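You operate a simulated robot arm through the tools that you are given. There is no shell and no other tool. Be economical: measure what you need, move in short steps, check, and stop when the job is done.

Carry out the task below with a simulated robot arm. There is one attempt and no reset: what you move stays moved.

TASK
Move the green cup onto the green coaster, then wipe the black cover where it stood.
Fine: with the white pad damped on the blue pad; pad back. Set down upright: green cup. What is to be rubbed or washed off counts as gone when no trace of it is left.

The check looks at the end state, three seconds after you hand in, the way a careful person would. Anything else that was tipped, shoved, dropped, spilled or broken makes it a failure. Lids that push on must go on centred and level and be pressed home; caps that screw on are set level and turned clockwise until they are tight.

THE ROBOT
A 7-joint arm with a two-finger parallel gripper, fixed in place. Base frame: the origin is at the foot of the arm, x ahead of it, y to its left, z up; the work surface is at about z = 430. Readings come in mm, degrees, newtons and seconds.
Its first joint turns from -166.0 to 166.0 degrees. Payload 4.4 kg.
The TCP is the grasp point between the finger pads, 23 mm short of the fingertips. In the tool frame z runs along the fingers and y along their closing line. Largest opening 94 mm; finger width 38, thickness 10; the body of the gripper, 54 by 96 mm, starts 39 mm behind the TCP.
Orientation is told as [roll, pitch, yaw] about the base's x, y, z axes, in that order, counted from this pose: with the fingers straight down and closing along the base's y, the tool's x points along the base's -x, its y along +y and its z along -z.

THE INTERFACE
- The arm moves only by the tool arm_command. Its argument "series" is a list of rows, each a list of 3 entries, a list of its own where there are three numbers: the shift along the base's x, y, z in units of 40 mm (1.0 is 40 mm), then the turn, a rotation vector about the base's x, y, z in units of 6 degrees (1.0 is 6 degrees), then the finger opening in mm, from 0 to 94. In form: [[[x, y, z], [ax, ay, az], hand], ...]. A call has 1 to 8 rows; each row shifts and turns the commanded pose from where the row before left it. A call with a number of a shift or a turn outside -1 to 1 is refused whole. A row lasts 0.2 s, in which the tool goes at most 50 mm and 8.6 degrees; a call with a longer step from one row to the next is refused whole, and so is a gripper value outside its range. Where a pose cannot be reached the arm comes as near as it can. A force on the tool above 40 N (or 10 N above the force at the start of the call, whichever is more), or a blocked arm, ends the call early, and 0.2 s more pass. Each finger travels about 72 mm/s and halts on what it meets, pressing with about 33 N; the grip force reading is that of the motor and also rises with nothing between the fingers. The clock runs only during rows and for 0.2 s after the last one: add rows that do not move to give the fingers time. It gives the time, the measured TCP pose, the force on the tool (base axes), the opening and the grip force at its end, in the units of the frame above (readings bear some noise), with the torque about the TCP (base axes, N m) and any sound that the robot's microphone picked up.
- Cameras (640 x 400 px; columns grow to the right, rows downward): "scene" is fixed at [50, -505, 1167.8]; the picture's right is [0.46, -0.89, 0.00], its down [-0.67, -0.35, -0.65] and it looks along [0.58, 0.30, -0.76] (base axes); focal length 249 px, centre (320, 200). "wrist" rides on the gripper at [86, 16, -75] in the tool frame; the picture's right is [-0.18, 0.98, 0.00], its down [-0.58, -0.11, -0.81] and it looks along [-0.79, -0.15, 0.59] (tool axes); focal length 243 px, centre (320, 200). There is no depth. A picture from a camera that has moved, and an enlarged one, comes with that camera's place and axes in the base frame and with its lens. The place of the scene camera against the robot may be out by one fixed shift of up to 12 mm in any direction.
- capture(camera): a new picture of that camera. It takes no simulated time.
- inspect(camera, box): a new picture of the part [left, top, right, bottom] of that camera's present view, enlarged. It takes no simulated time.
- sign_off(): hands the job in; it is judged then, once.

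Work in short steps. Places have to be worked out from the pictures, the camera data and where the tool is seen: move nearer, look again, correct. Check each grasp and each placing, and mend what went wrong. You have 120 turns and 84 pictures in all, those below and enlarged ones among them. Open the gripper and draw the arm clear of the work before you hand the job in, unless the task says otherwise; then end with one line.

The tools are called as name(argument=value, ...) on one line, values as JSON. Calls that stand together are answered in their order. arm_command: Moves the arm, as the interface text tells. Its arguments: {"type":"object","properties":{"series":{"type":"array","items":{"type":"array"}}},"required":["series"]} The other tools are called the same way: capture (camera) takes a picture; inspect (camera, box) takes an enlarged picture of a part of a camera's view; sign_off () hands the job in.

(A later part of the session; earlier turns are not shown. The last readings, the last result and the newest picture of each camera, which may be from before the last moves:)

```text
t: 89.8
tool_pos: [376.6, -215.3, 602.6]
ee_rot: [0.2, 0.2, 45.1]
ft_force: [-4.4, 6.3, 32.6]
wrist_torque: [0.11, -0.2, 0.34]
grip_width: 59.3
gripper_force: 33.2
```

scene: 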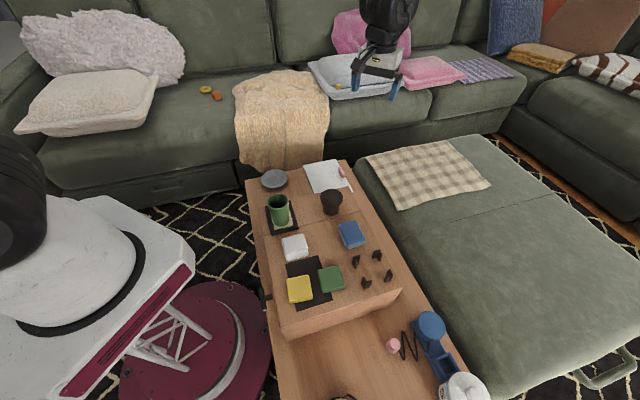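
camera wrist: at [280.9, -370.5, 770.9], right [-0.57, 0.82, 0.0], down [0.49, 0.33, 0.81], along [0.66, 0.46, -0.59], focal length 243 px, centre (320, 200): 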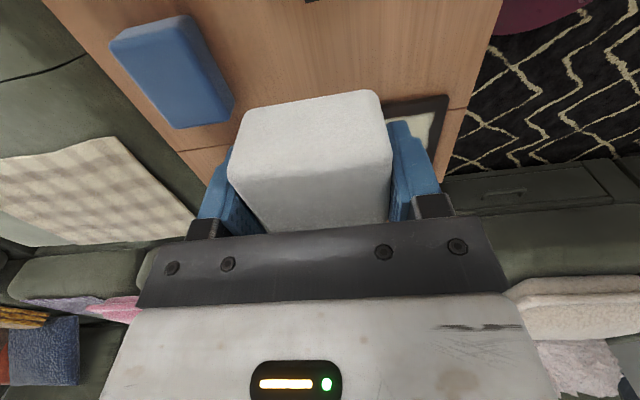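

Now 33 N; pull inward about 16 mm.

arm_command(series=[[[-0.07, 0.07, 0], [0, 0, 0], 55], [[-0.07, 0.07, 0], [0, 0, 0], 55], [[-0.07, 0.07, 0], [0, 0, 0], 55], [[-0.07, 0.07, 0], [0, 0, 0], 55]])

inspect(camera="scene", box=[250, 180, 330, 240])

```text
t: 90.8
tool_pos: [365.6, -205.8, 601.8]
ee_rot: [0.1, 0.2, 45.2]
ft_force: [11.4, -10.8, 26.8]
wrist_torque: [-0.56, -0.8, -0.09]
grip_width: 59.2
gripper_force: 33.0
```

```text
6.67 times, centred on (290, 210) of scene
camera zoom: at [50.0, -505.0, 1167.8], right [0.46, -0.89, 0.0], down [-0.67, -0.35, -0.65], along [0.58, 0.3, -0.76], focal length 1662 px, centre (520, 133)
```

zoom: 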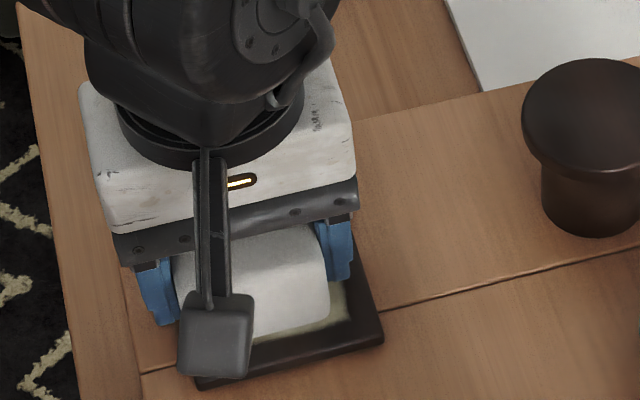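

The cover held still while the pad slid under 27 N with friction. I repeat pull strokes.

arm_command(series=[[[0, 0, 0.05], [0, 0, 0], 55], [[0.28, -0.28, 0], [0, 0, 0], 55], [[0, 0, -0.04], [0, 0, 0], 55], [[0, 0, -0.009], [0, 0, 0], 55], [[-0.08, 0.08, 0], [0, 0, 0], 55], [[-0.08, 0.08, 0], [0, 0, 0], 55], [[-0.08, 0.08, 0], [0, 0, 0], 55], [[-0.08, 0.08, 0], [0, 0, 0], 55]])

arm_command(series=[[[0, 0, 0.05], [0, 0, 0], 55], [[0.39, -0.25, 0], [0, 0, 0], 55], [[0, 0, -0.04], [0, 0, 0], 55], [[0, 0, -0.009], [0, 0, 0], 55], [[-0.08, 0.08, 0], [0, 0, 0], 55], [[-0.08, 0.08, 0], [0, 0, 0], 55], [[-0.08, 0.08, 0], [0, 0, 0], 55], [[-0.08, 0.08, 0], [0, 0, 0], 55]])

inspect(camera="scene", box=[250, 180, 330, 240])

```text
t: 92.6
tool_pos: [364.1, -203.5, 602.7]
ee_rot: [0.0, 0.0, 45.1]
ft_force: [11.5, -9.8, 26.4]
wrist_torque: [-0.27, -0.47, -0.19]
grip_width: 59.3
gripper_force: 32.6
```

```text
t: 93.5
tool_pos: [378.5, -213.9, 603.5]
ee_rot: [0.1, 0.1, 45.0]
ft_force: [-4.5, 4.4, 13.5]
wrist_torque: [-0.12, -0.26, 0.09]
grip_width: 59.1
gripper_force: 32.6
stopped in row 4: the force on the tool passed its limit at 42 N (the readings are from after the stop); the commanded pose is now the measured one
```

```text
6.67 times, centred on (290, 210) of scene
camera zoom: at [50.0, -505.0, 1167.8], right [0.46, -0.89, 0.0], down [-0.67, -0.35, -0.65], along [0.58, 0.3, -0.76], focal length 1662 px, centre (520, 133)
```

zoom: 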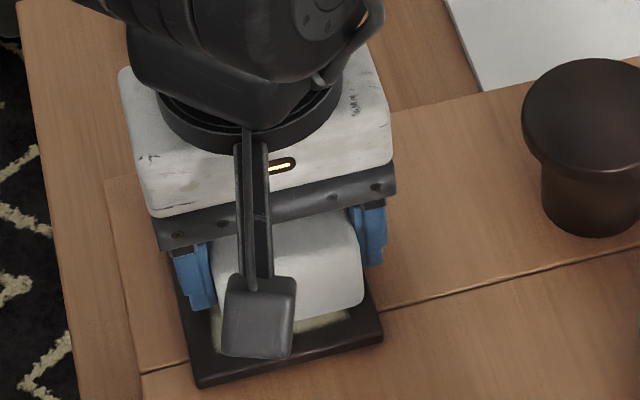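

arm_command(series=[[[-0.08, 0.08, -0.003], [0, 0, 0], 55], [[-0.08, 0.08, -0.003], [0, 0, 0], 55], [[-0.08, 0.08, 0], [0, 0, 0], 55], [[-0.08, 0.08, 0], [0, 0, 0], 55], [[-0.06, 0.06, 0], [0, 0, 0], 55]])

arm_command(series=[[[0, 0, 0.3], [0, 0, 0], 55], [[0, 0, 1], [0, 0, 0], 55], [[0, 0, 1], [0, 0, 0], 55], [[0.6, -0.8, 0], [0, 0, 0], 55], [[0.6, -0.8, 0], [0, 0, 0], 55], [[0.3, -0.9, 0], [0, 0, 0], 55], [[0, -0.4, 0], [0, 0, 0], 55], [[0, 0, 0], [0, 0, 0], 55]])

inspect(camera="scene", box=[250, 180, 330, 240])

```text
t: 94.7
tool_pos: [361.8, -197.7, 602.2]
ee_rot: [0.1, 0.2, 45.1]
ft_force: [0.0, 0.6, -0.1]
wrist_torque: [0.02, 0.0, 0.0]
grip_width: 59.3
gripper_force: 32.7
```

```text
t: 96.5
tool_pos: [422.9, -315.7, 694.8]
ee_rot: [0.1, 0.1, 45.1]
ft_force: [0.5, 0.3, -0.7]
wrist_torque: [-0.03, 0.01, 0.02]
grip_width: 59.2
gripper_force: 33.2
```

```text
6.67 times, centred on (290, 210) of scene
camera zoom: at [50.0, -505.0, 1167.8], right [0.46, -0.89, 0.0], down [-0.67, -0.35, -0.65], along [0.58, 0.3, -0.76], focal length 1662 px, centre (520, 133)
```

zoom: 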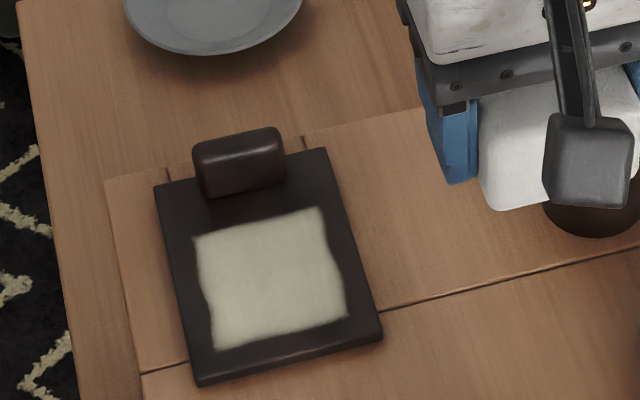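

The stain is barely lighter, so many more strokes are needed. I return to the outer start of a pull stroke.

arm_command(series=[[[-0.36, 0.82, 0], [0, 0, 0], 55], [[-0.36, 0.82, 0], [0, 0, 0], 55], [[-0.37, 0.82, 0], [0, 0, 0], 55], [[0, 0, -0.9], [0, 0, 0], 55], [[0, 0, -0.9], [0, 0, 0], 55], [[0, 0, -0.4], [0, 0, 0], 55], [[0, 0, -0.06], [0, 0, 0], 55], [[0, 0, 0], [0, 0, 0], 55]])

arm_command(series=[[[0, 0, -0.01], [0, 0, 0], 55], [[0, 0, -0.01], [0, 0, 0], 55], [[0, 0, 0], [0, 0, 0], 55]])

```text
t: 98.3
tool_pos: [379.5, -217.0, 603.3]
ee_rot: [0.1, 0.1, 45.1]
ft_force: [-0.4, -0.5, -0.9]
wrist_torque: [0.0, 0.0, -0.01]
grip_width: 59.2
gripper_force: 33.2
```

```text
t: 99.1
tool_pos: [380.5, -217.2, 603.2]
ee_rot: [0.1, 0.1, 45.1]
ft_force: [-0.2, -1.4, -0.5]
wrist_torque: [-0.01, -0.01, 0.01]
grip_width: 59.3
gripper_force: 32.6
```

arm_command(series=[[[0, 0, -0.012], [0, 0, 0], 55], [[-0.3, 0.3, -0.003], [0, 0, 0], 55], [[0.3, -0.3, 0.04], [0, 0, 0], 55], [[0, 0, -0.037], [0, 0, 0], 55], [[0, 0, 0], [0, 0, 0], 55]])

arm_command(series=[[[0, 0, -0.006], [0, 0, 0], 55], [[-0.3, 0.3, -0.003], [0, 0, 0], 55], [[0.3, -0.3, 0.04], [0, 0, 0], 55], [[0, 0, -0.037], [0, 0, 0], 55], [[0, 0, 0], [0, 0, 0], 55]])

```text
t: 100.3
tool_pos: [380.1, -216.8, 603.1]
ee_rot: [0.1, 0.1, 45.1]
ft_force: [0.0, 0.3, -0.8]
wrist_torque: [0.02, 0.0, 0.01]
grip_width: 59.5
gripper_force: 32.8
```

```text
t: 101.0
tool_pos: [369.1, -205.5, 602.8]
ee_rot: [0.3, 0.2, 45.4]
ft_force: [-0.2, 0.2, 5.7]
wrist_torque: [-0.09, -0.23, 0.01]
grip_width: 59.3
gripper_force: 32.7
stopped in row 3: the force on the tool passed its limit at 70 N (the readings are from after the stop); the commanded pose is now the measured one
```

Must lift before moving outward. Two full cycles per call from here.

arm_command(series=[[[0, 0, 0.05], [0, 0, 0], 55], [[0.3, -0.3, 0], [0, 0, 0], 55], [[0, 0, -0.05], [0, 0, 0], 55], [[-0.3, 0.3, -0.003], [0, 0, 0], 55], [[0, 0, 0.05], [0, 0, 0], 55], [[0.3, -0.3, 0], [0, 0, 0], 55], [[0, 0, -0.05], [0, 0, 0], 55], [[-0.3, 0.3, 0], [0, 0, 0], 55]])

inspect(camera="scene", box=[250, 180, 330, 240])

```text
t: 102.8
tool_pos: [369.3, -207.0, 603.5]
ee_rot: [0.3, 0.3, 45.2]
ft_force: [4.4, -5.0, 9.5]
wrist_torque: [-0.21, -0.5, -0.12]
grip_width: 59.4
gripper_force: 33.1
```

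```text
6.67 times, centred on (290, 210) of scene
camera zoom: at [50.0, -505.0, 1167.8], right [0.46, -0.89, 0.0], down [-0.67, -0.35, -0.65], along [0.58, 0.3, -0.76], focal length 1662 px, centre (520, 133)
```

zoom: 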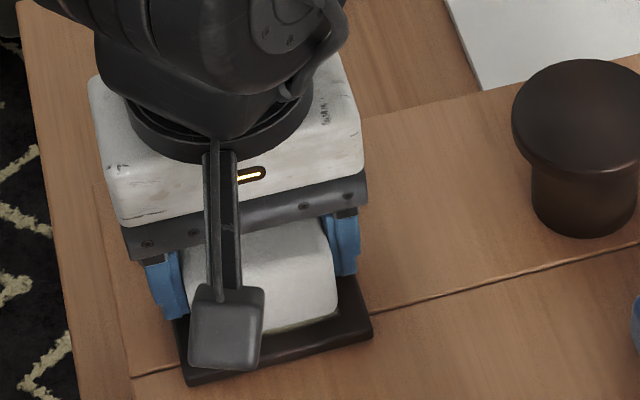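

The fast strokes nudged the whole riser box a few mm; I must go slow and lighter. I lift off and inspect the stain.

arm_command(series=[[[0, 0, 0.3], [0, 0, 0], 55], [[0, 0, 1], [0, 0, 0], 55], [[0, 0, 1], [0, 0, 0], 55], [[0.6, -0.8, 0], [0, 0, 0], 55], [[0.6, -0.8, 0], [0, 0, 0], 55], [[0.3, -0.9, 0], [0, 0, 0], 55], [[0, -0.4, 0], [0, 0, 0], 55], [[0, 0, 0], [0, 0, 0], 55]])

inspect(camera="scene", box=[250, 180, 330, 240])

capture(camera="scene")

```text
t: 104.6
tool_pos: [427.6, -323.6, 694.6]
ee_rot: [0.4, 0.2, 45.2]
ft_force: [-0.4, 0.1, -0.5]
wrist_torque: [0.01, 0.01, -0.02]
grip_width: 59.2
gripper_force: 32.9
```

```text
6.67 times, centred on (290, 210) of scene
camera zoom: at [50.0, -505.0, 1167.8], right [0.46, -0.89, 0.0], down [-0.67, -0.35, -0.65], along [0.58, 0.3, -0.76], focal length 1662 px, centre (520, 133)
```

zoom: 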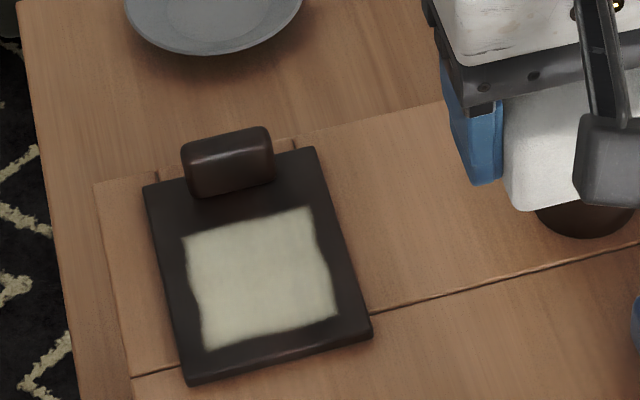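

```text
15 pictures are left
```

scene: 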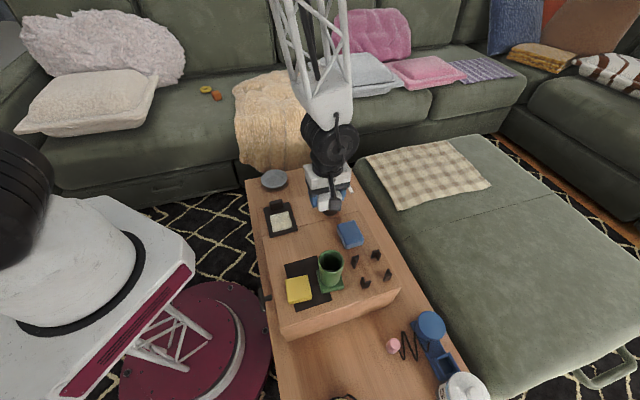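

The stain does look slightly fainter. Slow pulls don't move the box, so I'll do many slow strokes; reposition at the outer start with tilt corrected.

arm_command(series=[[[-0.42, 0.93, 0], [-0.02, -0.01, 0], 55], [[-0.42, 0.93, 0], [-0.02, -0.01, 0], 55], [[-0.415, 0.925, 0], [0, 0, 0], 55], [[0, 0, -0.9], [0, 0, 0], 55], [[0, 0, -0.9], [0, 0, 0], 55], [[0, 0, -0.4], [0, 0, 0], 55], [[0, 0, -0.06], [0, 0, 0], 55], [[0, 0, 0], [0, 0, 0], 55]])

arm_command(series=[[[0, 0, -0.01], [0, 0, 0], 55], [[0, 0, 0], [0, 0, 0], 55]])

arm_command(series=[[[0, 0, -0.01], [0, 0, 0], 55], [[0, 0, 0], [0, 0, 0], 55]])

arm_command(series=[[[0, 0, -0.008], [0, 0, 0], 55], [[0, 0, 0], [0, 0, 0], 55]])

```text
t: 106.4
tool_pos: [379.1, -210.9, 604.7]
ee_rot: [0.1, 0.3, 45.1]
ft_force: [0.5, -0.2, -0.5]
wrist_torque: [0.0, 0.02, -0.04]
grip_width: 59.3
gripper_force: 32.9
```

```text
t: 107.0
tool_pos: [378.7, -210.8, 603.5]
ee_rot: [0.1, 0.3, 45.3]
ft_force: [-1.3, 0.1, -0.5]
wrist_torque: [0.02, -0.02, 0.01]
grip_width: 59.3
gripper_force: 32.5
```

```text
t: 107.6
tool_pos: [379.5, -209.9, 602.7]
ee_rot: [0.1, 0.2, 45.3]
ft_force: [0.4, -0.2, -0.3]
wrist_torque: [0.01, 0.02, 0.0]
grip_width: 59.2
gripper_force: 33.4
```

```text
t: 108.2
tool_pos: [378.7, -209.6, 603.5]
ee_rot: [0.1, 0.3, 45.3]
ft_force: [-0.6, 0.0, -0.7]
wrist_torque: [0.01, -0.01, 0.0]
grip_width: 59.3
gripper_force: 33.0
```

arm_command(series=[[[0, 0, -0.008], [0, 0, 0], 55], [[0, 0, 0], [0, 0, 0], 55]])

arm_command(series=[[[0, 0, -0.005], [0, 0, 0], 55], [[0, 0, 0], [0, 0, 0], 55]])

arm_command(series=[[[0, 0, -0.004], [0, 0, 0], 55], [[0, 0, 0], [0, 0, 0], 55]])

```text
t: 108.8
tool_pos: [378.6, -211.0, 603.3]
ee_rot: [0.0, 0.3, 45.1]
ft_force: [-5.7, 4.4, 28.8]
wrist_torque: [0.47, -0.22, 0.15]
grip_width: 59.2
gripper_force: 32.7
```

```text
t: 109.4
tool_pos: [379.5, -210.4, 601.9]
ee_rot: [0.0, 0.2, 45.3]
ft_force: [-0.5, -0.8, 22.1]
wrist_torque: [0.37, -0.25, -0.11]
grip_width: 59.2
gripper_force: 33.2
```

```text
t: 110.0
tool_pos: [378.9, -210.5, 601.1]
ee_rot: [0.0, 0.2, 45.2]
ft_force: [3.4, -3.0, 24.1]
wrist_torque: [0.34, -0.3, 0.19]
grip_width: 59.2
gripper_force: 32.7
```

About 24 N at the outer start. Now three slow stroke cycles.

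arm_command(series=[[[-0.09, 0.09, 0], [0, 0, 0], 55], [[-0.09, 0.09, 0], [0, 0, 0], 55], [[-0.09, 0.09, 0], [0, 0, 0], 55], [[-0.09, 0.09, 0], [0, 0, 0], 55], [[0, 0, 0.05], [0, 0, 0], 55], [[0.36, -0.36, 0], [0, 0, 0], 55], [[0, 0, -0.04], [0, 0, 0], 55], [[0, 0, -0.01], [0, 0, 0], 55]])

arm_command(series=[[[-0.09, 0.09, 0], [0, 0, 0], 55], [[-0.09, 0.09, 0], [0, 0, 0], 55], [[-0.09, 0.09, 0], [0, 0, 0], 55], [[-0.09, 0.09, 0], [0, 0, 0], 55], [[0, 0, 0.05], [0, 0, 0], 55], [[0.36, -0.36, 0], [0, 0, 0], 55], [[0, 0, -0.04], [0, 0, 0], 55], [[0, 0, -0.01], [0, 0, 0], 55]])

arm_command(series=[[[-0.09, 0.09, 0], [0, 0, 0], 55], [[-0.09, 0.09, 0], [0, 0, 0], 55], [[-0.09, 0.09, 0], [0, 0, 0], 55], [[-0.09, 0.09, 0], [0, 0, 0], 55]])

inspect(camera="scene", box=[250, 180, 330, 240])

```text
t: 111.8
tool_pos: [379.4, -210.0, 602.4]
ee_rot: [0.0, 0.3, 45.2]
ft_force: [-2.6, 3.2, 14.8]
wrist_torque: [0.24, -0.15, 0.25]
grip_width: 59.2
gripper_force: 33.1
```

```text
t: 113.5
tool_pos: [378.1, -210.1, 602.4]
ee_rot: [0.2, 0.5, 45.3]
ft_force: [-2.5, 2.8, 11.4]
wrist_torque: [-0.01, -0.37, 0.03]
grip_width: 59.0
gripper_force: 33.1
stopped in row 8: the force on the tool passed its limit at 46 N (the readings are from after the stop); the commanded pose is now the measured one
```

```text
t: 114.4
tool_pos: [366.5, -198.8, 602.1]
ee_rot: [0.0, 0.3, 45.2]
ft_force: [-1.9, 1.9, 3.4]
wrist_torque: [0.06, -0.08, 0.03]
grip_width: 59.1
gripper_force: 33.0
stopped in row 4: the force on the tool passed its limit at 73 N (the readings are from after the stop); the commanded pose is now the measured one
```

```text
6.67 times, centred on (290, 210) of scene
camera zoom: at [50.0, -505.0, 1167.8], right [0.46, -0.89, 0.0], down [-0.67, -0.35, -0.65], along [0.58, 0.3, -0.76], focal length 1662 px, centre (520, 133)
```

zoom: 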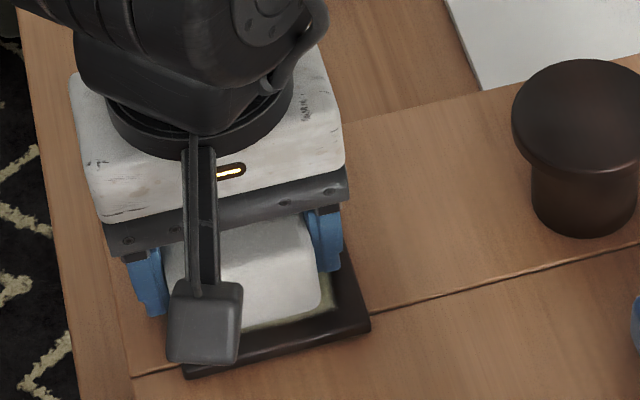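

Strip exposed beside the pad looks dimmer than before. Continue with more slow strokes.

arm_command(series=[[[0, 0, 0.05], [0, 0, 0], 55], [[0.32, -0.32, 0], [0, 0, 0], 55], [[0, 0, -0.04], [0, 0, 0], 55], [[0, 0, -0.01], [0, 0, 0], 55], [[-0.08, 0.08, 0], [0, 0, 0], 55], [[-0.08, 0.08, 0], [0, 0, 0], 55], [[-0.08, 0.08, 0], [0, 0, 0], 55], [[-0.08, 0.08, 0], [0, 0, 0], 55]])

arm_command(series=[[[0, 0, 0.05], [0, 0, 0], 55], [[0.32, -0.32, 0], [0, 0, 0], 55], [[0, 0, -0.04], [0, 0, 0], 55], [[0, 0, -0.01], [0, 0, 0], 55], [[-0.08, 0.08, 0], [0, 0, 0], 55], [[-0.08, 0.08, 0], [0, 0, 0], 55], [[-0.08, 0.08, 0], [0, 0, 0], 55], [[-0.08, 0.08, 0], [0, 0, 0], 55]])

arm_command(series=[[[0, 0, 0.05], [0, 0, 0], 55], [[0.32, -0.32, 0], [0, 0, 0], 55], [[0, 0, -0.04], [0, 0, 0], 55], [[0, 0, -0.01], [0, 0, 0], 55], [[-0.08, 0.08, 0], [0, 0, 0], 55], [[-0.08, 0.08, 0], [0, 0, 0], 55], [[-0.08, 0.08, 0], [0, 0, 0], 55], [[-0.08, 0.08, 0], [0, 0, 0], 55]])

```text
t: 116.2
tool_pos: [367.9, -198.9, 601.9]
ee_rot: [0.1, 0.3, 45.3]
ft_force: [2.8, -2.1, 5.0]
wrist_torque: [0.15, 0.0, -0.05]
grip_width: 59.5
gripper_force: 32.7
```

```text
t: 118.0
tool_pos: [367.9, -199.6, 601.8]
ee_rot: [0.0, 0.3, 45.2]
ft_force: [8.6, -7.5, 18.3]
wrist_torque: [0.15, -0.37, -0.25]
grip_width: 59.1
gripper_force: 33.2
```

```text
t: 119.8
tool_pos: [368.4, -199.4, 602.6]
ee_rot: [-0.1, 0.4, 45.3]
ft_force: [1.1, 0.1, -0.3]
wrist_torque: [0.02, 0.0, 0.0]
grip_width: 59.5
gripper_force: 33.2
```

Good, no stops. Next line shifted ~10 mm toward the near edge, slightly lower.

arm_command(series=[[[0, 0, 0.05], [0, 0, 0], 55], [[0.14, -0.5, 0], [0, 0, 0], 55], [[0, 0, -0.045], [0, 0, 0], 55], [[0, 0, -0.01], [0, 0, 0], 55], [[-0.08, 0.08, 0], [0, 0, 0], 55], [[-0.08, 0.08, 0], [0, 0, 0], 55], [[-0.08, 0.08, 0], [0, 0, 0], 55], [[-0.08, 0.08, 0], [0, 0, 0], 55]])

arm_command(series=[[[0, 0, 0.05], [0, 0, 0], 55], [[0.32, -0.32, 0], [0, 0, 0], 55], [[0, 0, -0.04], [0, 0, 0], 55], [[0, 0, -0.01], [0, 0, 0], 55], [[-0.08, 0.08, 0], [0, 0, 0], 55], [[-0.08, 0.08, 0], [0, 0, 0], 55], [[-0.08, 0.08, 0], [0, 0, 0], 55], [[-0.08, 0.08, 0], [0, 0, 0], 55]])

inspect(camera="scene", box=[250, 180, 330, 240])

```text
t: 121.2
tool_pos: [369.0, -214.4, 602.4]
ee_rot: [-0.2, 0.2, 45.3]
ft_force: [1.0, -0.3, -1.0]
wrist_torque: [0.02, 0.0, -0.03]
grip_width: 59.2
gripper_force: 32.8
stopped in row 7: the force on the tool passed its limit at 49 N (the readings are from after the stop); the commanded pose is now the measured one
```

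```text
t: 123.0
tool_pos: [369.4, -214.7, 604.1]
ee_rot: [-0.3, 0.3, 45.2]
ft_force: [0.8, 0.2, -0.1]
wrist_torque: [0.02, -0.02, -0.06]
grip_width: 59.1
gripper_force: 32.7
```

```text
6.67 times, centred on (290, 210) of scene
camera zoom: at [50.0, -505.0, 1167.8], right [0.46, -0.89, 0.0], down [-0.67, -0.35, -0.65], along [0.58, 0.3, -0.76], focal length 1662 px, centre (520, 133)
```

zoom: 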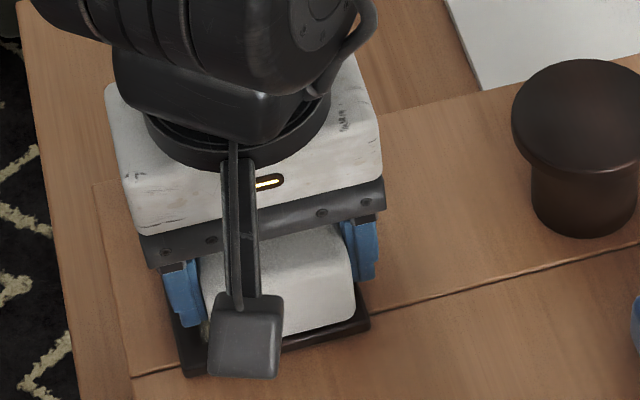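

arm_command(series=[[[0, 0, -0.025], [0, 0, 0], 55], [[0, 0, -0.01], [0, 0, 0], 55], [[0, 0, 0], [0, 0, 0], 55]])

arm_command(series=[[[0, 0, -0.006], [0, 0, 0], 55], [[0, 0, 0], [0, 0, 0], 55]])

arm_command(series=[[[0, 0, -0.004], [0, 0, 0], 55], [[0, 0, 0], [0, 0, 0], 55]])

```text
t: 123.5
tool_pos: [369.5, -214.4, 601.8]
ee_rot: [-0.3, 0.2, 45.2]
ft_force: [-4.6, 3.8, 12.7]
wrist_torque: [0.49, 0.21, 0.07]
grip_width: 59.3
gripper_force: 33.1
stopped in row 2: the force on the tool passed its limit at 48 N (the readings are from after the stop); the commanded pose is now the measured one
```

```text
t: 124.0
tool_pos: [370.9, -215.1, 602.4]
ee_rot: [-0.4, 0.3, 45.2]
ft_force: [-4.6, 1.5, 13.7]
wrist_torque: [0.57, 0.26, 0.13]
grip_width: 59.2
gripper_force: 33.0
stopped in row 2: the force on the tool passed its limit at 41 N (the readings are from after the stop); the commanded pose is now the measured one
```

```text
t: 124.6
tool_pos: [370.1, -215.4, 602.0]
ee_rot: [-0.2, 0.2, 45.2]
ft_force: [-7.2, 4.3, 33.8]
wrist_torque: [1.09, 0.81, 0.08]
grip_width: 59.2
gripper_force: 32.8
```

Level it (tilt +0.3°) and do more pulls on this near line.

arm_command(series=[[[0, 0, 0.02], [0.045, 0.03, 0], 55], [[0.14, -0.14, 0], [0, 0, 0], 55], [[0, 0, -0.02], [0, 0, 0], 55], [[0, 0, 0], [0, 0, 0], 55]])

arm_command(series=[[[-0.08, 0.08, 0], [0, 0, 0], 55], [[-0.08, 0.08, 0], [0, 0, 0], 55], [[-0.08, 0.08, 0], [0, 0, 0], 55], [[-0.08, 0.08, 0], [0, 0, 0], 55]])

```text
t: 125.6
tool_pos: [375.6, -219.8, 601.8]
ee_rot: [0.1, 0.2, 45.3]
ft_force: [-11.6, 11.9, 33.2]
wrist_torque: [1.21, 0.91, 0.13]
grip_width: 59.5
gripper_force: 32.9
```

```text
t: 126.6
tool_pos: [365.2, -209.5, 601.9]
ee_rot: [-0.1, 0.1, 45.3]
ft_force: [-0.2, 0.3, 3.9]
wrist_torque: [0.19, 0.08, 0.01]
grip_width: 59.2
gripper_force: 33.1
stopped in row 4: the force on the tool passed its limit at 56 N (the readings are from after the stop); the commanded pose is now the measured one
```

Before going on I lift aside and check the stain's progress.

arm_command(series=[[[0, 0, 0.3], [0.03, 0.03, 0], 55], [[0, 0, 1], [0, 0, 0], 55], [[0, 0, 1], [0, 0, 0], 55], [[0.6, -0.8, 0], [0, 0, 0], 55], [[0.6, -0.8, 0], [0, 0, 0], 55], [[0.3, -0.9, 0], [0, 0, 0], 55], [[0, -0.4, 0], [0, 0, 0], 55], [[0, 0, 0], [0, 0, 0], 55]])

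inspect(camera="scene", box=[250, 180, 330, 240])

```text
t: 128.4
tool_pos: [424.5, -327.1, 694.2]
ee_rot: [0.0, 0.1, 45.3]
ft_force: [0.0, 0.0, 0.0]
wrist_torque: [0.01, 0.02, 0.01]
grip_width: 59.3
gripper_force: 33.1
```

```text
6.67 times, centred on (290, 210) of scene
camera zoom: at [50.0, -505.0, 1167.8], right [0.46, -0.89, 0.0], down [-0.67, -0.35, -0.65], along [0.58, 0.3, -0.76], focal length 1662 px, centre (520, 133)
```

zoom: 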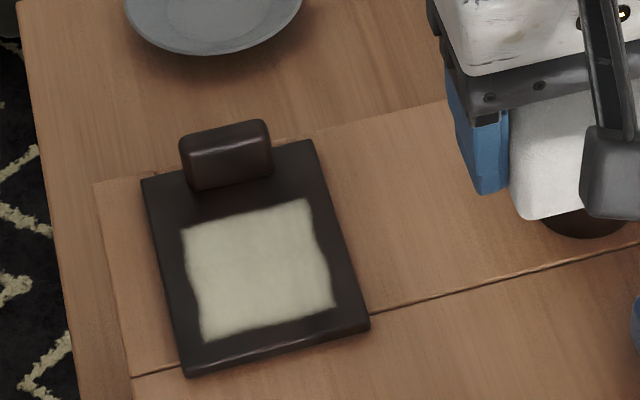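

The stain is unaffected, and re-deriving geometry (wrist view, stiff ±30 mm contact points) shows the pad's underside is flush with the fingertips — the fingertips have been touching, not the pad. I'll set the pad down at its home spot and regrip ~11 mm higher.

arm_command(series=[[[-0.9, 0.38, 0], [0, 0, 0], 55], [[-0.9, 0.38, 0], [0, 0, 0], 55], [[-0.9, 0.39, 0], [0, 0, 0], 55], [[0, 0, -0.9], [0, 0, 0], 55], [[0, 0, -0.9], [0, 0, 0], 55], [[0, 0, -0.5], [0, 0, 0], 55], [[0, 0, 0], [0, 0, 0], 55]])

inspect(camera="scene", box=[250, 200, 346, 272])

```text
t: 130.0
tool_pos: [318.1, -280.7, 603.8]
ee_rot: [0.0, 0.1, 45.2]
ft_force: [-0.3, -0.1, -0.6]
wrist_torque: [-0.01, -0.02, -0.01]
grip_width: 59.0
gripper_force: 33.4
```

```text
5.56 times, centred on (298, 236) of scene
camera zoom: at [50.0, -505.0, 1167.8], right [0.46, -0.89, 0.0], down [-0.67, -0.35, -0.65], along [0.58, 0.3, -0.76], focal length 1385 px, centre (442, 0)
```

zoom: 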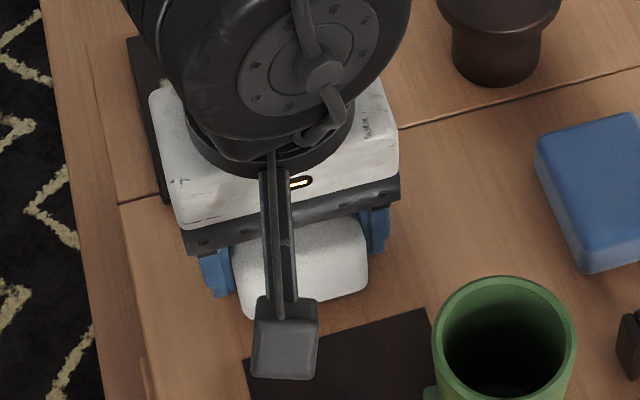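

arm_command(series=[[[0, 0, -0.15], [0, 0, 0], 55], [[0, 0, -0.06], [0, 0, 0], 55], [[0, 0, -0.02], [0, 0, 0], 55], [[0, 0, 0], [0, 0, 0], 55]])

arm_command(series=[[[0, 0, 0], [0, 0, 0], 62], [[0, 0, 0], [0, 0, 0], 66], [[0, 0, 0], [0, 0, 0], 66], [[0, 0, 0.15], [0, 0, 0], 66], [[0, 0, 0.13], [0, 0, 0], 66], [[0, 0, 0], [0, 0, 0], 66]])

arm_command(series=[[[0, 0, 0], [0, 0, 0], 64], [[0, 0, 0], [0, 0, 0], 61], [[0, 0, 0], [0, 0, 0], 58], [[0, 0, 0], [0, 0, 0], 55], [[0, 0, 0], [0, 0, 0], 55]])

capture(camera="wrist")

```text
t: 131.0
tool_pos: [316.9, -281.6, 594.8]
ee_rot: [0.0, 0.1, 45.2]
ft_force: [0.6, -0.7, 0.2]
wrist_torque: [0.0, -0.03, 0.0]
grip_width: 59.3
gripper_force: 32.8
```

```text
t: 132.4
tool_pos: [317.3, -280.6, 605.3]
ee_rot: [0.0, 0.2, 45.2]
ft_force: [0.6, 0.0, 0.2]
wrist_torque: [0.01, -0.01, 0.01]
grip_width: 66.0
gripper_force: 0.0
```

```text
t: 133.6
tool_pos: [317.6, -279.2, 604.2]
ee_rot: [-0.1, 0.1, 45.2]
ft_force: [0.4, -0.3, 1.1]
wrist_torque: [-0.02, 0.0, 0.0]
grip_width: 59.3
gripper_force: 32.5
```

```text
10 pictures are left
camera wrist: at [245.9, -330.3, 680.5], right [-0.57, 0.82, 0.0], down [0.49, 0.34, 0.81], along [0.66, 0.46, -0.59], focal length 243 px, centre (320, 200)
```

wrist: 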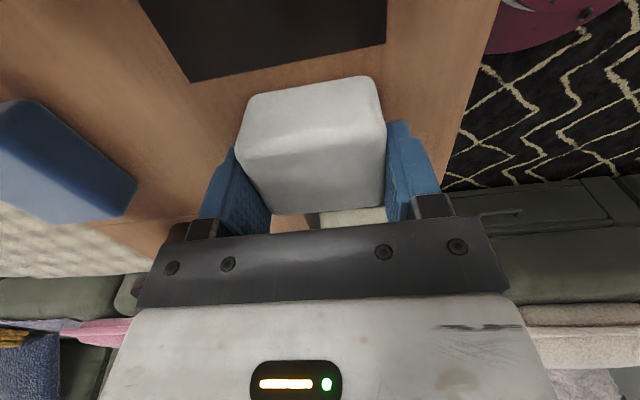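

Now the pad protrudes ~12 mm below the fingertips. I lift and re-damp on the blue pad properly.

arm_command(series=[[[0, 0, 0.4], [0, 0, 0], 55], [[0, 0, 0.9], [0, 0, 0], 55], [[0, 0, 0.7], [0, 0, 0], 55], [[0.62, -0.76, 0], [0, 0, 0], 55], [[0.62, -0.76, 0], [0, 0, 0], 55], [[0.61, -0.76, 0], [0, 0, 0], 55], [[0.61, -0.76, 0], [0, 0, 0], 55], [[0, 0, 0], [0, 0, 0], 55]])

arm_command(series=[[[0, 0, -0.8], [0, 0, 0], 55], [[0, 0, -0.1], [0, 0, 0], 55], [[0, 0, -0.05], [0, 0, 0], 55], [[0, 0, 0], [0, 0, 0], 55]])

arm_command(series=[[[0, 0, -0.04], [0, 0, 0], 55], [[0, 0, -0.04], [0, 0, 0], 55], [[0, 0, 0], [0, 0, 0], 55]])

arm_command(series=[[[0, 0, -0.03], [0, 0, 0], 55], [[0, 0, -0.03], [0, 0, 0], 55], [[0, 0, 0], [0, 0, 0], 55]])

```text
t: 135.4
tool_pos: [418.8, -403.7, 685.7]
ee_rot: [0.0, 0.2, 45.1]
ft_force: [-0.5, -0.4, 0.5]
wrist_torque: [-0.02, -0.02, -0.03]
grip_width: 59.1
gripper_force: 32.7
```

```text
t: 136.4
tool_pos: [415.9, -402.1, 647.0]
ee_rot: [0.0, 0.1, 45.2]
ft_force: [0.4, -0.5, -0.3]
wrist_torque: [-0.02, 0.01, -0.03]
grip_width: 59.1
gripper_force: 33.2
```

```text
t: 137.2
tool_pos: [415.7, -402.4, 643.8]
ee_rot: [0.0, 0.1, 45.3]
ft_force: [0.8, -0.2, -0.7]
wrist_torque: [0.0, -0.03, -0.01]
grip_width: 59.2
gripper_force: 32.8
```

```text
t: 138.0
tool_pos: [416.4, -403.1, 641.3]
ee_rot: [0.1, 0.1, 45.2]
ft_force: [0.0, 0.4, -0.7]
wrist_torque: [0.01, 0.0, 0.01]
grip_width: 59.2
gripper_force: 32.8
```

arm_command(series=[[[0, 0, -0.03], [0, 0, 0], 55], [[0, 0, -0.03], [0, 0, 0], 55], [[0, 0, 0], [0, 0, 0], 55]])

arm_command(series=[[[0, 0, -0.03], [0, 0, 0], 55], [[0, 0, -0.02], [0, 0, 0], 55], [[0, 0, 0], [0, 0, 0], 55]])

arm_command(series=[[[0, 0, -0.02], [0, 0, 0], 55], [[0, 0, -0.02], [0, 0, 0], 55], [[0, 0, 0], [0, 0, 0], 55]])

arm_command(series=[[[0, 0, -0.02], [0, 0, 0], 55], [[0, 0, -0.02], [0, 0, 0], 55], [[0, 0, 0], [0, 0, 0], 55]])

```text
t: 138.8
tool_pos: [416.9, -402.3, 638.5]
ee_rot: [0.0, 0.1, 45.2]
ft_force: [-0.1, -0.5, -0.2]
wrist_torque: [-0.01, -0.02, -0.04]
grip_width: 59.2
gripper_force: 33.5
```

```text
t: 139.6
tool_pos: [415.4, -401.0, 636.0]
ee_rot: [0.1, 0.1, 45.2]
ft_force: [-0.3, -0.1, -0.8]
wrist_torque: [0.04, 0.03, -0.01]
grip_width: 59.2
gripper_force: 33.1
```

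```text
t: 140.4
tool_pos: [416.5, -401.7, 634.7]
ee_rot: [0.0, 0.1, 45.3]
ft_force: [0.7, 0.4, -0.7]
wrist_torque: [0.01, 0.02, 0.02]
grip_width: 58.9
gripper_force: 32.7
```

```text
t: 141.2
tool_pos: [416.4, -401.9, 634.3]
ee_rot: [0.1, 0.1, 45.2]
ft_force: [-1.9, 2.3, 23.0]
wrist_torque: [0.05, 0.11, 0.01]
grip_width: 58.7
gripper_force: 33.0
```

Contact on blue at z≈634 (23 N). Hold, then see.

arm_command(series=[[[0, 0, 0], [0, 0, 0], 55], [[0, 0, 0], [0, 0, 0], 55], [[0, 0, 0], [0, 0, 0], 55], [[0, 0, 0], [0, 0, 0], 55], [[0, 0, 0], [0, 0, 0], 55], [[0, 0, 0], [0, 0, 0], 55], [[0, 0, 0], [0, 0, 0], 55], [[0, 0, 0], [0, 0, 0], 55]])

arm_command(series=[[[0, 0, -0.005], [0, 0, 0], 55], [[-0.03, 0.03, 0], [0, 0, 0], 55], [[-0.03, 0.03, 0], [0, 0, 0], 55], [[0, 0, 0], [0, 0, 0], 55], [[0, 0, 0], [0, 0, 0], 55], [[0, 0, 0], [0, 0, 0], 55]])

inspect(camera="scene", box=[310, 195, 390, 255])

```text
t: 143.0
tool_pos: [416.4, -402.1, 634.2]
ee_rot: [0.0, 0.0, 45.2]
ft_force: [0.3, -0.9, 28.0]
wrist_torque: [-0.06, -0.03, -0.01]
grip_width: 59.0
gripper_force: 33.2
```

```text
t: 144.0
tool_pos: [415.4, -400.2, 633.6]
ee_rot: [-0.2, 0.1, 45.3]
ft_force: [-2.0, 1.7, 15.7]
wrist_torque: [0.17, 0.15, -0.04]
grip_width: 59.1
gripper_force: 33.2
stopped in row 5: the force on the tool passed its limit at 41 N (the readings are from after the stop); the commanded pose is now the measured one
```

```text
6.67 times, centred on (350, 225) of scene
camera zoom: at [50.0, -505.0, 1167.8], right [0.46, -0.89, 0.0], down [-0.67, -0.35, -0.65], along [0.58, 0.3, -0.76], focal length 1662 px, centre (120, 33)
```

zoom: 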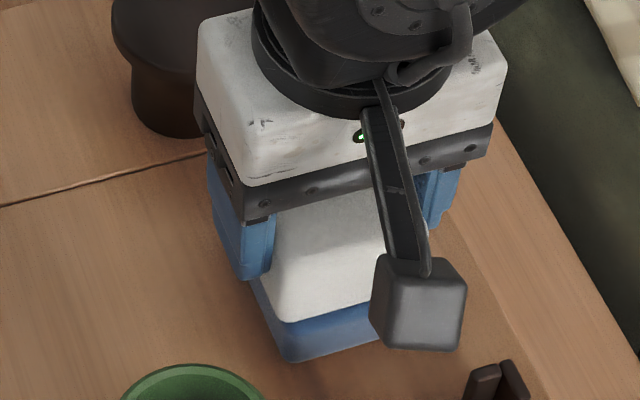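

Damped. Return to the stain; contact now expected near z≈612–614.

arm_command(series=[[[0, 0, 0.8], [0, 0, 0], 55], [[0, 0, 0.7], [0, 0, 0], 55], [[-0.19, 0.96, 0], [0, 0, 0], 55], [[-0.19, 0.96, 0], [0, 0, 0], 55], [[-0.19, 0.96, 0], [0, 0, 0], 55], [[-0.19, 0.96, 0], [0, 0, 0], 55], [[-0.18, 0.95, 0], [0, 0, 0], 55], [[0, 0, 0], [0, 0, 0], 55]])

arm_command(series=[[[0, 0, -0.9], [0, 0, 0], 55], [[0, 0, -0.8], [0, 0, 0], 55], [[0, 0, -0.15], [0, 0, 0], 55], [[0, 0, 0], [0, 0, 0], 55]])

arm_command(series=[[[0, 0, -0.02], [0, 0, 0], 55], [[0, 0, -0.02], [0, 0, 0], 55], [[0, 0, 0], [0, 0, 0], 55]])

arm_command(series=[[[0, 0, -0.02], [0, 0, 0], 55], [[0, 0, 0], [0, 0, 0], 55]])

```text
t: 145.8
tool_pos: [377.1, -208.3, 693.2]
ee_rot: [-0.1, 0.0, 45.3]
ft_force: [-0.1, 0.0, -0.4]
wrist_torque: [0.02, 0.0, -0.01]
grip_width: 59.2
gripper_force: 32.9
```

```text
t: 146.8
tool_pos: [377.1, -209.5, 619.2]
ee_rot: [-0.2, 0.0, 45.1]
ft_force: [0.0, -0.4, 0.5]
wrist_torque: [-0.01, 0.05, 0.06]
grip_width: 58.9
gripper_force: 31.9
```

```text
t: 147.6
tool_pos: [377.5, -208.6, 616.2]
ee_rot: [0.0, 0.1, 45.1]
ft_force: [0.1, -1.0, -0.7]
wrist_torque: [0.0, 0.01, -0.01]
grip_width: 59.0
gripper_force: 33.2
```

```text
t: 148.2
tool_pos: [378.0, -208.7, 618.1]
ee_rot: [0.0, 0.1, 45.1]
ft_force: [-0.3, 0.3, 0.0]
wrist_torque: [-0.01, -0.01, 0.01]
grip_width: 59.1
gripper_force: 33.2
```

arm_command(series=[[[0, 0, -0.03], [0, 0, 0], 55], [[0, 0, -0.02], [0, 0, 0], 55], [[0, 0, 0], [0, 0, 0], 55]])

arm_command(series=[[[0, 0, -0.02], [0, 0, 0], 55], [[0, 0, 0], [0, 0, 0], 55]])

arm_command(series=[[[0, 0, -0.015], [0, 0, 0], 55], [[0, 0, 0], [0, 0, 0], 55]])

arm_command(series=[[[0, 0, -0.01], [0, 0, 0], 55], [[0, 0, 0], [0, 0, 0], 55]])

arm_command(series=[[[0, 0, -0.01], [0, 0, 0], 55], [[0, 0, 0], [0, 0, 0], 55]])

```text
t: 149.0
tool_pos: [377.5, -207.8, 614.7]
ee_rot: [-0.1, 0.0, 45.2]
ft_force: [0.2, 1.4, -0.8]
wrist_torque: [-0.07, -0.03, 0.01]
grip_width: 59.2
gripper_force: 32.8
```

```text
t: 149.6
tool_pos: [378.7, -207.9, 614.5]
ee_rot: [-0.1, 0.0, 45.3]
ft_force: [0.3, 0.9, 0.5]
wrist_torque: [-0.01, -0.01, 0.0]
grip_width: 59.1
gripper_force: 32.4
```

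```text
t: 150.2
tool_pos: [377.1, -208.2, 614.2]
ee_rot: [0.0, 0.1, 45.2]
ft_force: [0.3, -0.4, 0.4]
wrist_torque: [-0.01, 0.0, 0.01]
grip_width: 59.2
gripper_force: 33.1
```

```text
t: 150.8
tool_pos: [377.4, -208.2, 613.8]
ee_rot: [0.0, 0.2, 45.2]
ft_force: [0.1, -0.4, 1.8]
wrist_torque: [0.06, 0.01, -0.03]
grip_width: 59.2
gripper_force: 33.1
```

```text
t: 151.4
tool_pos: [377.7, -208.8, 612.9]
ee_rot: [-0.2, 0.1, 45.1]
ft_force: [-1.2, 1.2, 28.0]
wrist_torque: [0.15, 0.3, -0.03]
grip_width: 59.1
gripper_force: 32.5
```

arm_command(series=[[[-0.08, 0.08, 0], [0, 0, 0], 55], [[-0.08, 0.08, 0], [0, 0, 0], 55], [[-0.08, 0.08, 0], [0, 0, 0], 55], [[-0.08, 0.08, 0], [0, 0, 0], 55], [[0, 0, 0], [0, 0, 0], 55]])

inspect(camera="scene", box=[250, 180, 330, 240])

```text
t: 152.6
tool_pos: [363.5, -195.9, 613.8]
ee_rot: [-0.1, 0.1, 45.3]
ft_force: [5.0, -3.4, 16.1]
wrist_torque: [-0.07, -0.06, 0.03]
grip_width: 59.2
gripper_force: 32.6
```

```text
6.67 times, centred on (290, 210) of scene
camera zoom: at [50.0, -505.0, 1167.8], right [0.46, -0.89, 0.0], down [-0.67, -0.35, -0.65], along [0.58, 0.3, -0.76], focal length 1662 px, centre (520, 133)
```

zoom: 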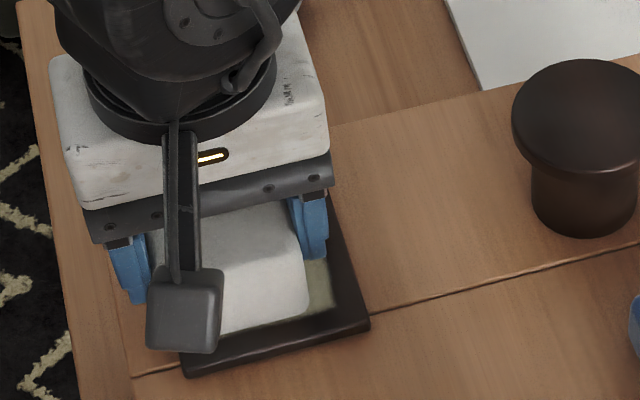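

This stroke ran smoothly without tripping. I run a batch of strokes with the new grip.

arm_command(series=[[[0, 0, 0.05], [0, 0, 0], 55], [[0.32, -0.32, 0], [0, 0, 0], 55], [[0, 0, -0.04], [0, 0, 0], 55], [[0, 0, -0.01], [0, 0, 0], 55], [[-0.08, 0.08, 0], [0, 0, 0], 55], [[-0.08, 0.08, 0], [0, 0, 0], 55], [[-0.08, 0.08, 0], [0, 0, 0], 55], [[-0.08, 0.08, 0], [0, 0, 0], 55]])

arm_command(series=[[[0, 0, 0.05], [0, 0, 0], 55], [[0.32, -0.32, 0], [0, 0, 0], 55], [[0, 0, -0.04], [0, 0, 0], 55], [[0, 0, -0.01], [0, 0, 0], 55], [[-0.08, 0.08, 0], [0, 0, 0], 55], [[-0.08, 0.08, 0], [0, 0, 0], 55], [[-0.08, 0.08, 0], [0, 0, 0], 55], [[-0.08, 0.08, 0], [0, 0, 0], 55]])

arm_command(series=[[[0, 0, 0.3], [0, 0, 0], 55], [[0, 0, 1], [0, 0, 0], 55], [[0, 0, 1], [0, 0, 0], 55], [[0.6, -0.8, 0], [0, 0, 0], 55], [[0.6, -0.8, 0], [0, 0, 0], 55], [[0.3, -0.9, 0], [0, 0, 0], 55], [[0, -0.4, 0], [0, 0, 0], 55], [[0, 0, 0], [0, 0, 0], 55]])

inspect(camera="scene", box=[250, 180, 330, 240])

```text
t: 154.4
tool_pos: [364.2, -196.6, 613.7]
ee_rot: [-0.2, 0.1, 45.2]
ft_force: [6.0, -5.9, 17.7]
wrist_torque: [-0.12, -0.07, 0.0]
grip_width: 59.4
gripper_force: 33.2
```

```text
t: 156.2
tool_pos: [364.2, -196.2, 613.0]
ee_rot: [-0.1, 0.0, 45.2]
ft_force: [2.9, -3.1, 8.6]
wrist_torque: [-0.01, -0.06, -0.03]
grip_width: 59.2
gripper_force: 33.7
```

```text
t: 158.0
tool_pos: [423.6, -310.9, 705.9]
ee_rot: [-0.1, 0.1, 45.2]
ft_force: [-0.9, 0.2, -0.4]
wrist_torque: [0.02, -0.04, 0.02]
grip_width: 58.9
gripper_force: 32.9
```

```text
6.67 times, centred on (290, 210) of scene
camera zoom: at [50.0, -505.0, 1167.8], right [0.46, -0.89, 0.0], down [-0.67, -0.35, -0.65], along [0.58, 0.3, -0.76], focal length 1662 px, centre (520, 133)
```

zoom: 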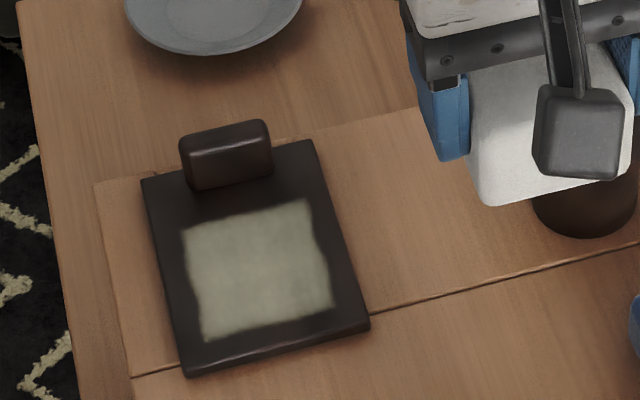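

Clear progress now: the stain is visibly fainter after three strokes. Continue with the near line, finding contact again.

arm_command(series=[[[-0.43, 0.78, 0], [0, 0, 0], 55], [[-0.43, 0.78, 0], [0, 0, 0], 55], [[-0.43, 0.79, 0], [0, 0, 0], 55], [[0, 0, -0.9], [0, 0, 0], 55], [[0, 0, -0.9], [0, 0, 0], 55], [[0, 0, -0.4], [0, 0, 0], 55], [[0, 0, -0.09], [0, 0, 0], 55], [[0, 0, 0], [0, 0, 0], 55]])

arm_command(series=[[[0, 0, -0.01], [0, 0, 0], 55], [[0, 0, 0], [0, 0, 0], 55]])

arm_command(series=[[[0, 0, -0.008], [0, 0, 0], 55], [[0, 0, 0], [0, 0, 0], 55]])

arm_command(series=[[[0, 0, -0.006], [0, 0, 0], 55], [[0, 0, 0], [0, 0, 0], 55]])

```text
t: 159.8
tool_pos: [372.8, -217.1, 613.3]
ee_rot: [-0.1, 0.2, 45.3]
ft_force: [-0.4, -0.2, -0.8]
wrist_torque: [0.0, 0.0, -0.02]
grip_width: 59.0
gripper_force: 33.0
```

```text
t: 160.4
tool_pos: [373.2, -217.1, 612.7]
ee_rot: [-0.1, 0.1, 45.2]
ft_force: [-1.7, 1.7, 12.5]
wrist_torque: [0.18, 0.15, -0.05]
grip_width: 59.0
gripper_force: 32.9
```

```text
t: 161.0
tool_pos: [374.6, -217.6, 613.2]
ee_rot: [-0.2, 0.1, 45.2]
ft_force: [-2.2, 2.1, 23.9]
wrist_torque: [0.17, 0.21, 0.01]
grip_width: 58.9
gripper_force: 33.3
```

```text
t: 161.4
tool_pos: [374.5, -216.7, 613.3]
ee_rot: [-0.3, 0.0, 45.2]
ft_force: [-2.0, 1.0, 17.2]
wrist_torque: [0.15, 0.16, -0.04]
grip_width: 59.2
gripper_force: 33.1
stopped in row 2: the force on the tool passed its limit at 42 N (the readings are from after the stop); the commanded pose is now the measured one
```

Now a batch of six strokes on this near line.

arm_command(series=[[[-0.1, 0.1, 0], [0, 0, 0], 55], [[-0.1, 0.1, 0], [0, 0, 0], 55], [[-0.1, 0.1, 0], [0, 0, 0], 55], [[-0.1, 0.1, 0], [0, 0, 0], 55], [[0, 0, 0.05], [0, 0, 0], 55], [[0.4, -0.4, 0], [0, 0, 0], 55], [[0, 0, -0.04], [0, 0, 0], 55], [[0, 0, -0.01], [0, 0, 0], 55]])

arm_command(series=[[[-0.1, 0.1, 0], [0, 0, 0], 55], [[-0.1, 0.1, 0], [0, 0, 0], 55], [[-0.1, 0.1, 0], [0, 0, 0], 55], [[-0.1, 0.1, 0], [0, 0, 0], 55], [[0, 0, 0.05], [0, 0, 0], 55], [[0.4, -0.4, 0], [0, 0, 0], 55], [[0, 0, -0.04], [0, 0, 0], 55], [[0, 0, -0.011], [0, 0, 0], 55]])

arm_command(series=[[[-0.1, 0.1, 0], [0, 0, 0], 55], [[-0.1, 0.1, 0], [0, 0, 0], 55], [[-0.1, 0.1, 0], [0, 0, 0], 55], [[-0.1, 0.1, 0], [0, 0, 0], 55], [[0, 0, 0.05], [0, 0, 0], 55], [[0.4, -0.4, 0], [0, 0, 0], 55], [[0, 0, -0.04], [0, 0, 0], 55], [[0, 0, -0.011], [0, 0, 0], 55]])

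arm_command(series=[[[-0.1, 0.1, 0], [0, 0, 0], 55], [[-0.1, 0.1, 0], [0, 0, 0], 55], [[-0.1, 0.1, 0], [0, 0, 0], 55], [[-0.1, 0.1, 0], [0, 0, 0], 55]])

```text
t: 163.2
tool_pos: [374.3, -216.0, 612.9]
ee_rot: [-0.3, 0.0, 45.1]
ft_force: [0.3, 0.3, -0.5]
wrist_torque: [-0.04, -0.04, 0.03]
grip_width: 58.9
gripper_force: 32.5
```

```text
t: 165.0
tool_pos: [373.1, -216.3, 612.9]
ee_rot: [-0.3, 0.1, 45.2]
ft_force: [-1.6, 1.8, 6.6]
wrist_torque: [0.17, 0.06, -0.04]
grip_width: 59.0
gripper_force: 32.5
```

```text
t: 166.8
tool_pos: [374.0, -217.7, 611.7]
ee_rot: [-0.2, 0.1, 45.2]
ft_force: [0.1, -0.6, 3.1]
wrist_torque: [0.09, 0.06, 0.02]
grip_width: 59.1
gripper_force: 33.3
```

```text
t: 167.8
tool_pos: [356.9, -203.1, 612.8]
ee_rot: [-0.3, 0.1, 45.1]
ft_force: [1.8, -1.7, 6.4]
wrist_torque: [0.06, 0.05, -0.01]
grip_width: 59.1
gripper_force: 33.4
```

Stable. Now the middle line with slightly deeper press, five strokes.

arm_command(series=[[[0, 0, 0.05], [0.02, 0.015, 0], 55], [[0.58, -0.22, 0], [0, 0, 0], 55], [[0, 0, -0.045], [0, 0, 0], 55], [[0, 0, -0.01], [0, 0, 0], 55], [[-0.1, 0.1, 0], [0, 0, 0], 55], [[-0.1, 0.1, 0], [0, 0, 0], 55], [[-0.1, 0.1, 0], [0, 0, 0], 55], [[-0.1, 0.1, 0], [0, 0, 0], 55]])

arm_command(series=[[[0, 0, 0.05], [0, 0, 0], 55], [[0.4, -0.4, 0], [0, 0, 0], 55], [[0, 0, -0.04], [0, 0, 0], 55], [[0, 0, -0.013], [0, 0, 0], 55], [[-0.1, 0.1, 0], [0, 0, 0], 55], [[-0.1, 0.1, 0], [0, 0, 0], 55], [[-0.1, 0.1, 0], [0, 0, 0], 55], [[-0.1, 0.1, 0], [0, 0, 0], 55]])

arm_command(series=[[[0, 0, 0.05], [0, 0, 0], 55], [[0.4, -0.4, 0], [0, 0, 0], 55], [[0, 0, -0.04], [0, 0, 0], 55], [[0, 0, -0.012], [0, 0, 0], 55], [[-0.1, 0.1, 0], [0, 0, 0], 55], [[-0.1, 0.1, 0], [0, 0, 0], 55], [[-0.1, 0.1, 0], [0, 0, 0], 55], [[-0.1, 0.1, 0], [0, 0, 0], 55]])

arm_command(series=[[[0, 0, 0.05], [0, 0, 0], 55], [[0.4, -0.4, 0], [0, 0, 0], 55], [[0, 0, -0.04], [0, 0, 0], 55], [[0, 0, -0.011], [0, 0, 0], 55], [[-0.1, 0.1, 0], [0, 0, 0], 55], [[-0.1, 0.1, 0], [0, 0, 0], 55], [[-0.1, 0.1, 0], [0, 0, 0], 55], [[-0.1, 0.1, 0], [0, 0, 0], 55]])

```text
t: 169.6
tool_pos: [364.9, -194.5, 612.4]
ee_rot: [-0.1, 0.0, 45.1]
ft_force: [6.5, -5.9, 17.9]
wrist_torque: [-0.21, -0.13, 0.06]
grip_width: 59.1
gripper_force: 33.3
```

```text
t: 171.4
tool_pos: [365.9, -196.1, 612.1]
ee_rot: [-0.1, 0.0, 45.3]
ft_force: [6.9, -6.9, 19.5]
wrist_torque: [-0.2, -0.09, 0.04]
grip_width: 59.4
gripper_force: 32.9
```

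```text
t: 173.2
tool_pos: [363.9, -195.0, 612.7]
ee_rot: [-0.2, 0.1, 45.1]
ft_force: [2.8, -3.2, 8.5]
wrist_torque: [-0.06, -0.09, 0.01]
grip_width: 59.3
gripper_force: 33.1
```

```text
t: 175.0
tool_pos: [364.3, -194.6, 613.0]
ee_rot: [-0.1, 0.0, 45.1]
ft_force: [4.0, -3.3, 6.9]
wrist_torque: [-0.04, -0.02, 0.04]
grip_width: 59.0
gripper_force: 33.2
```

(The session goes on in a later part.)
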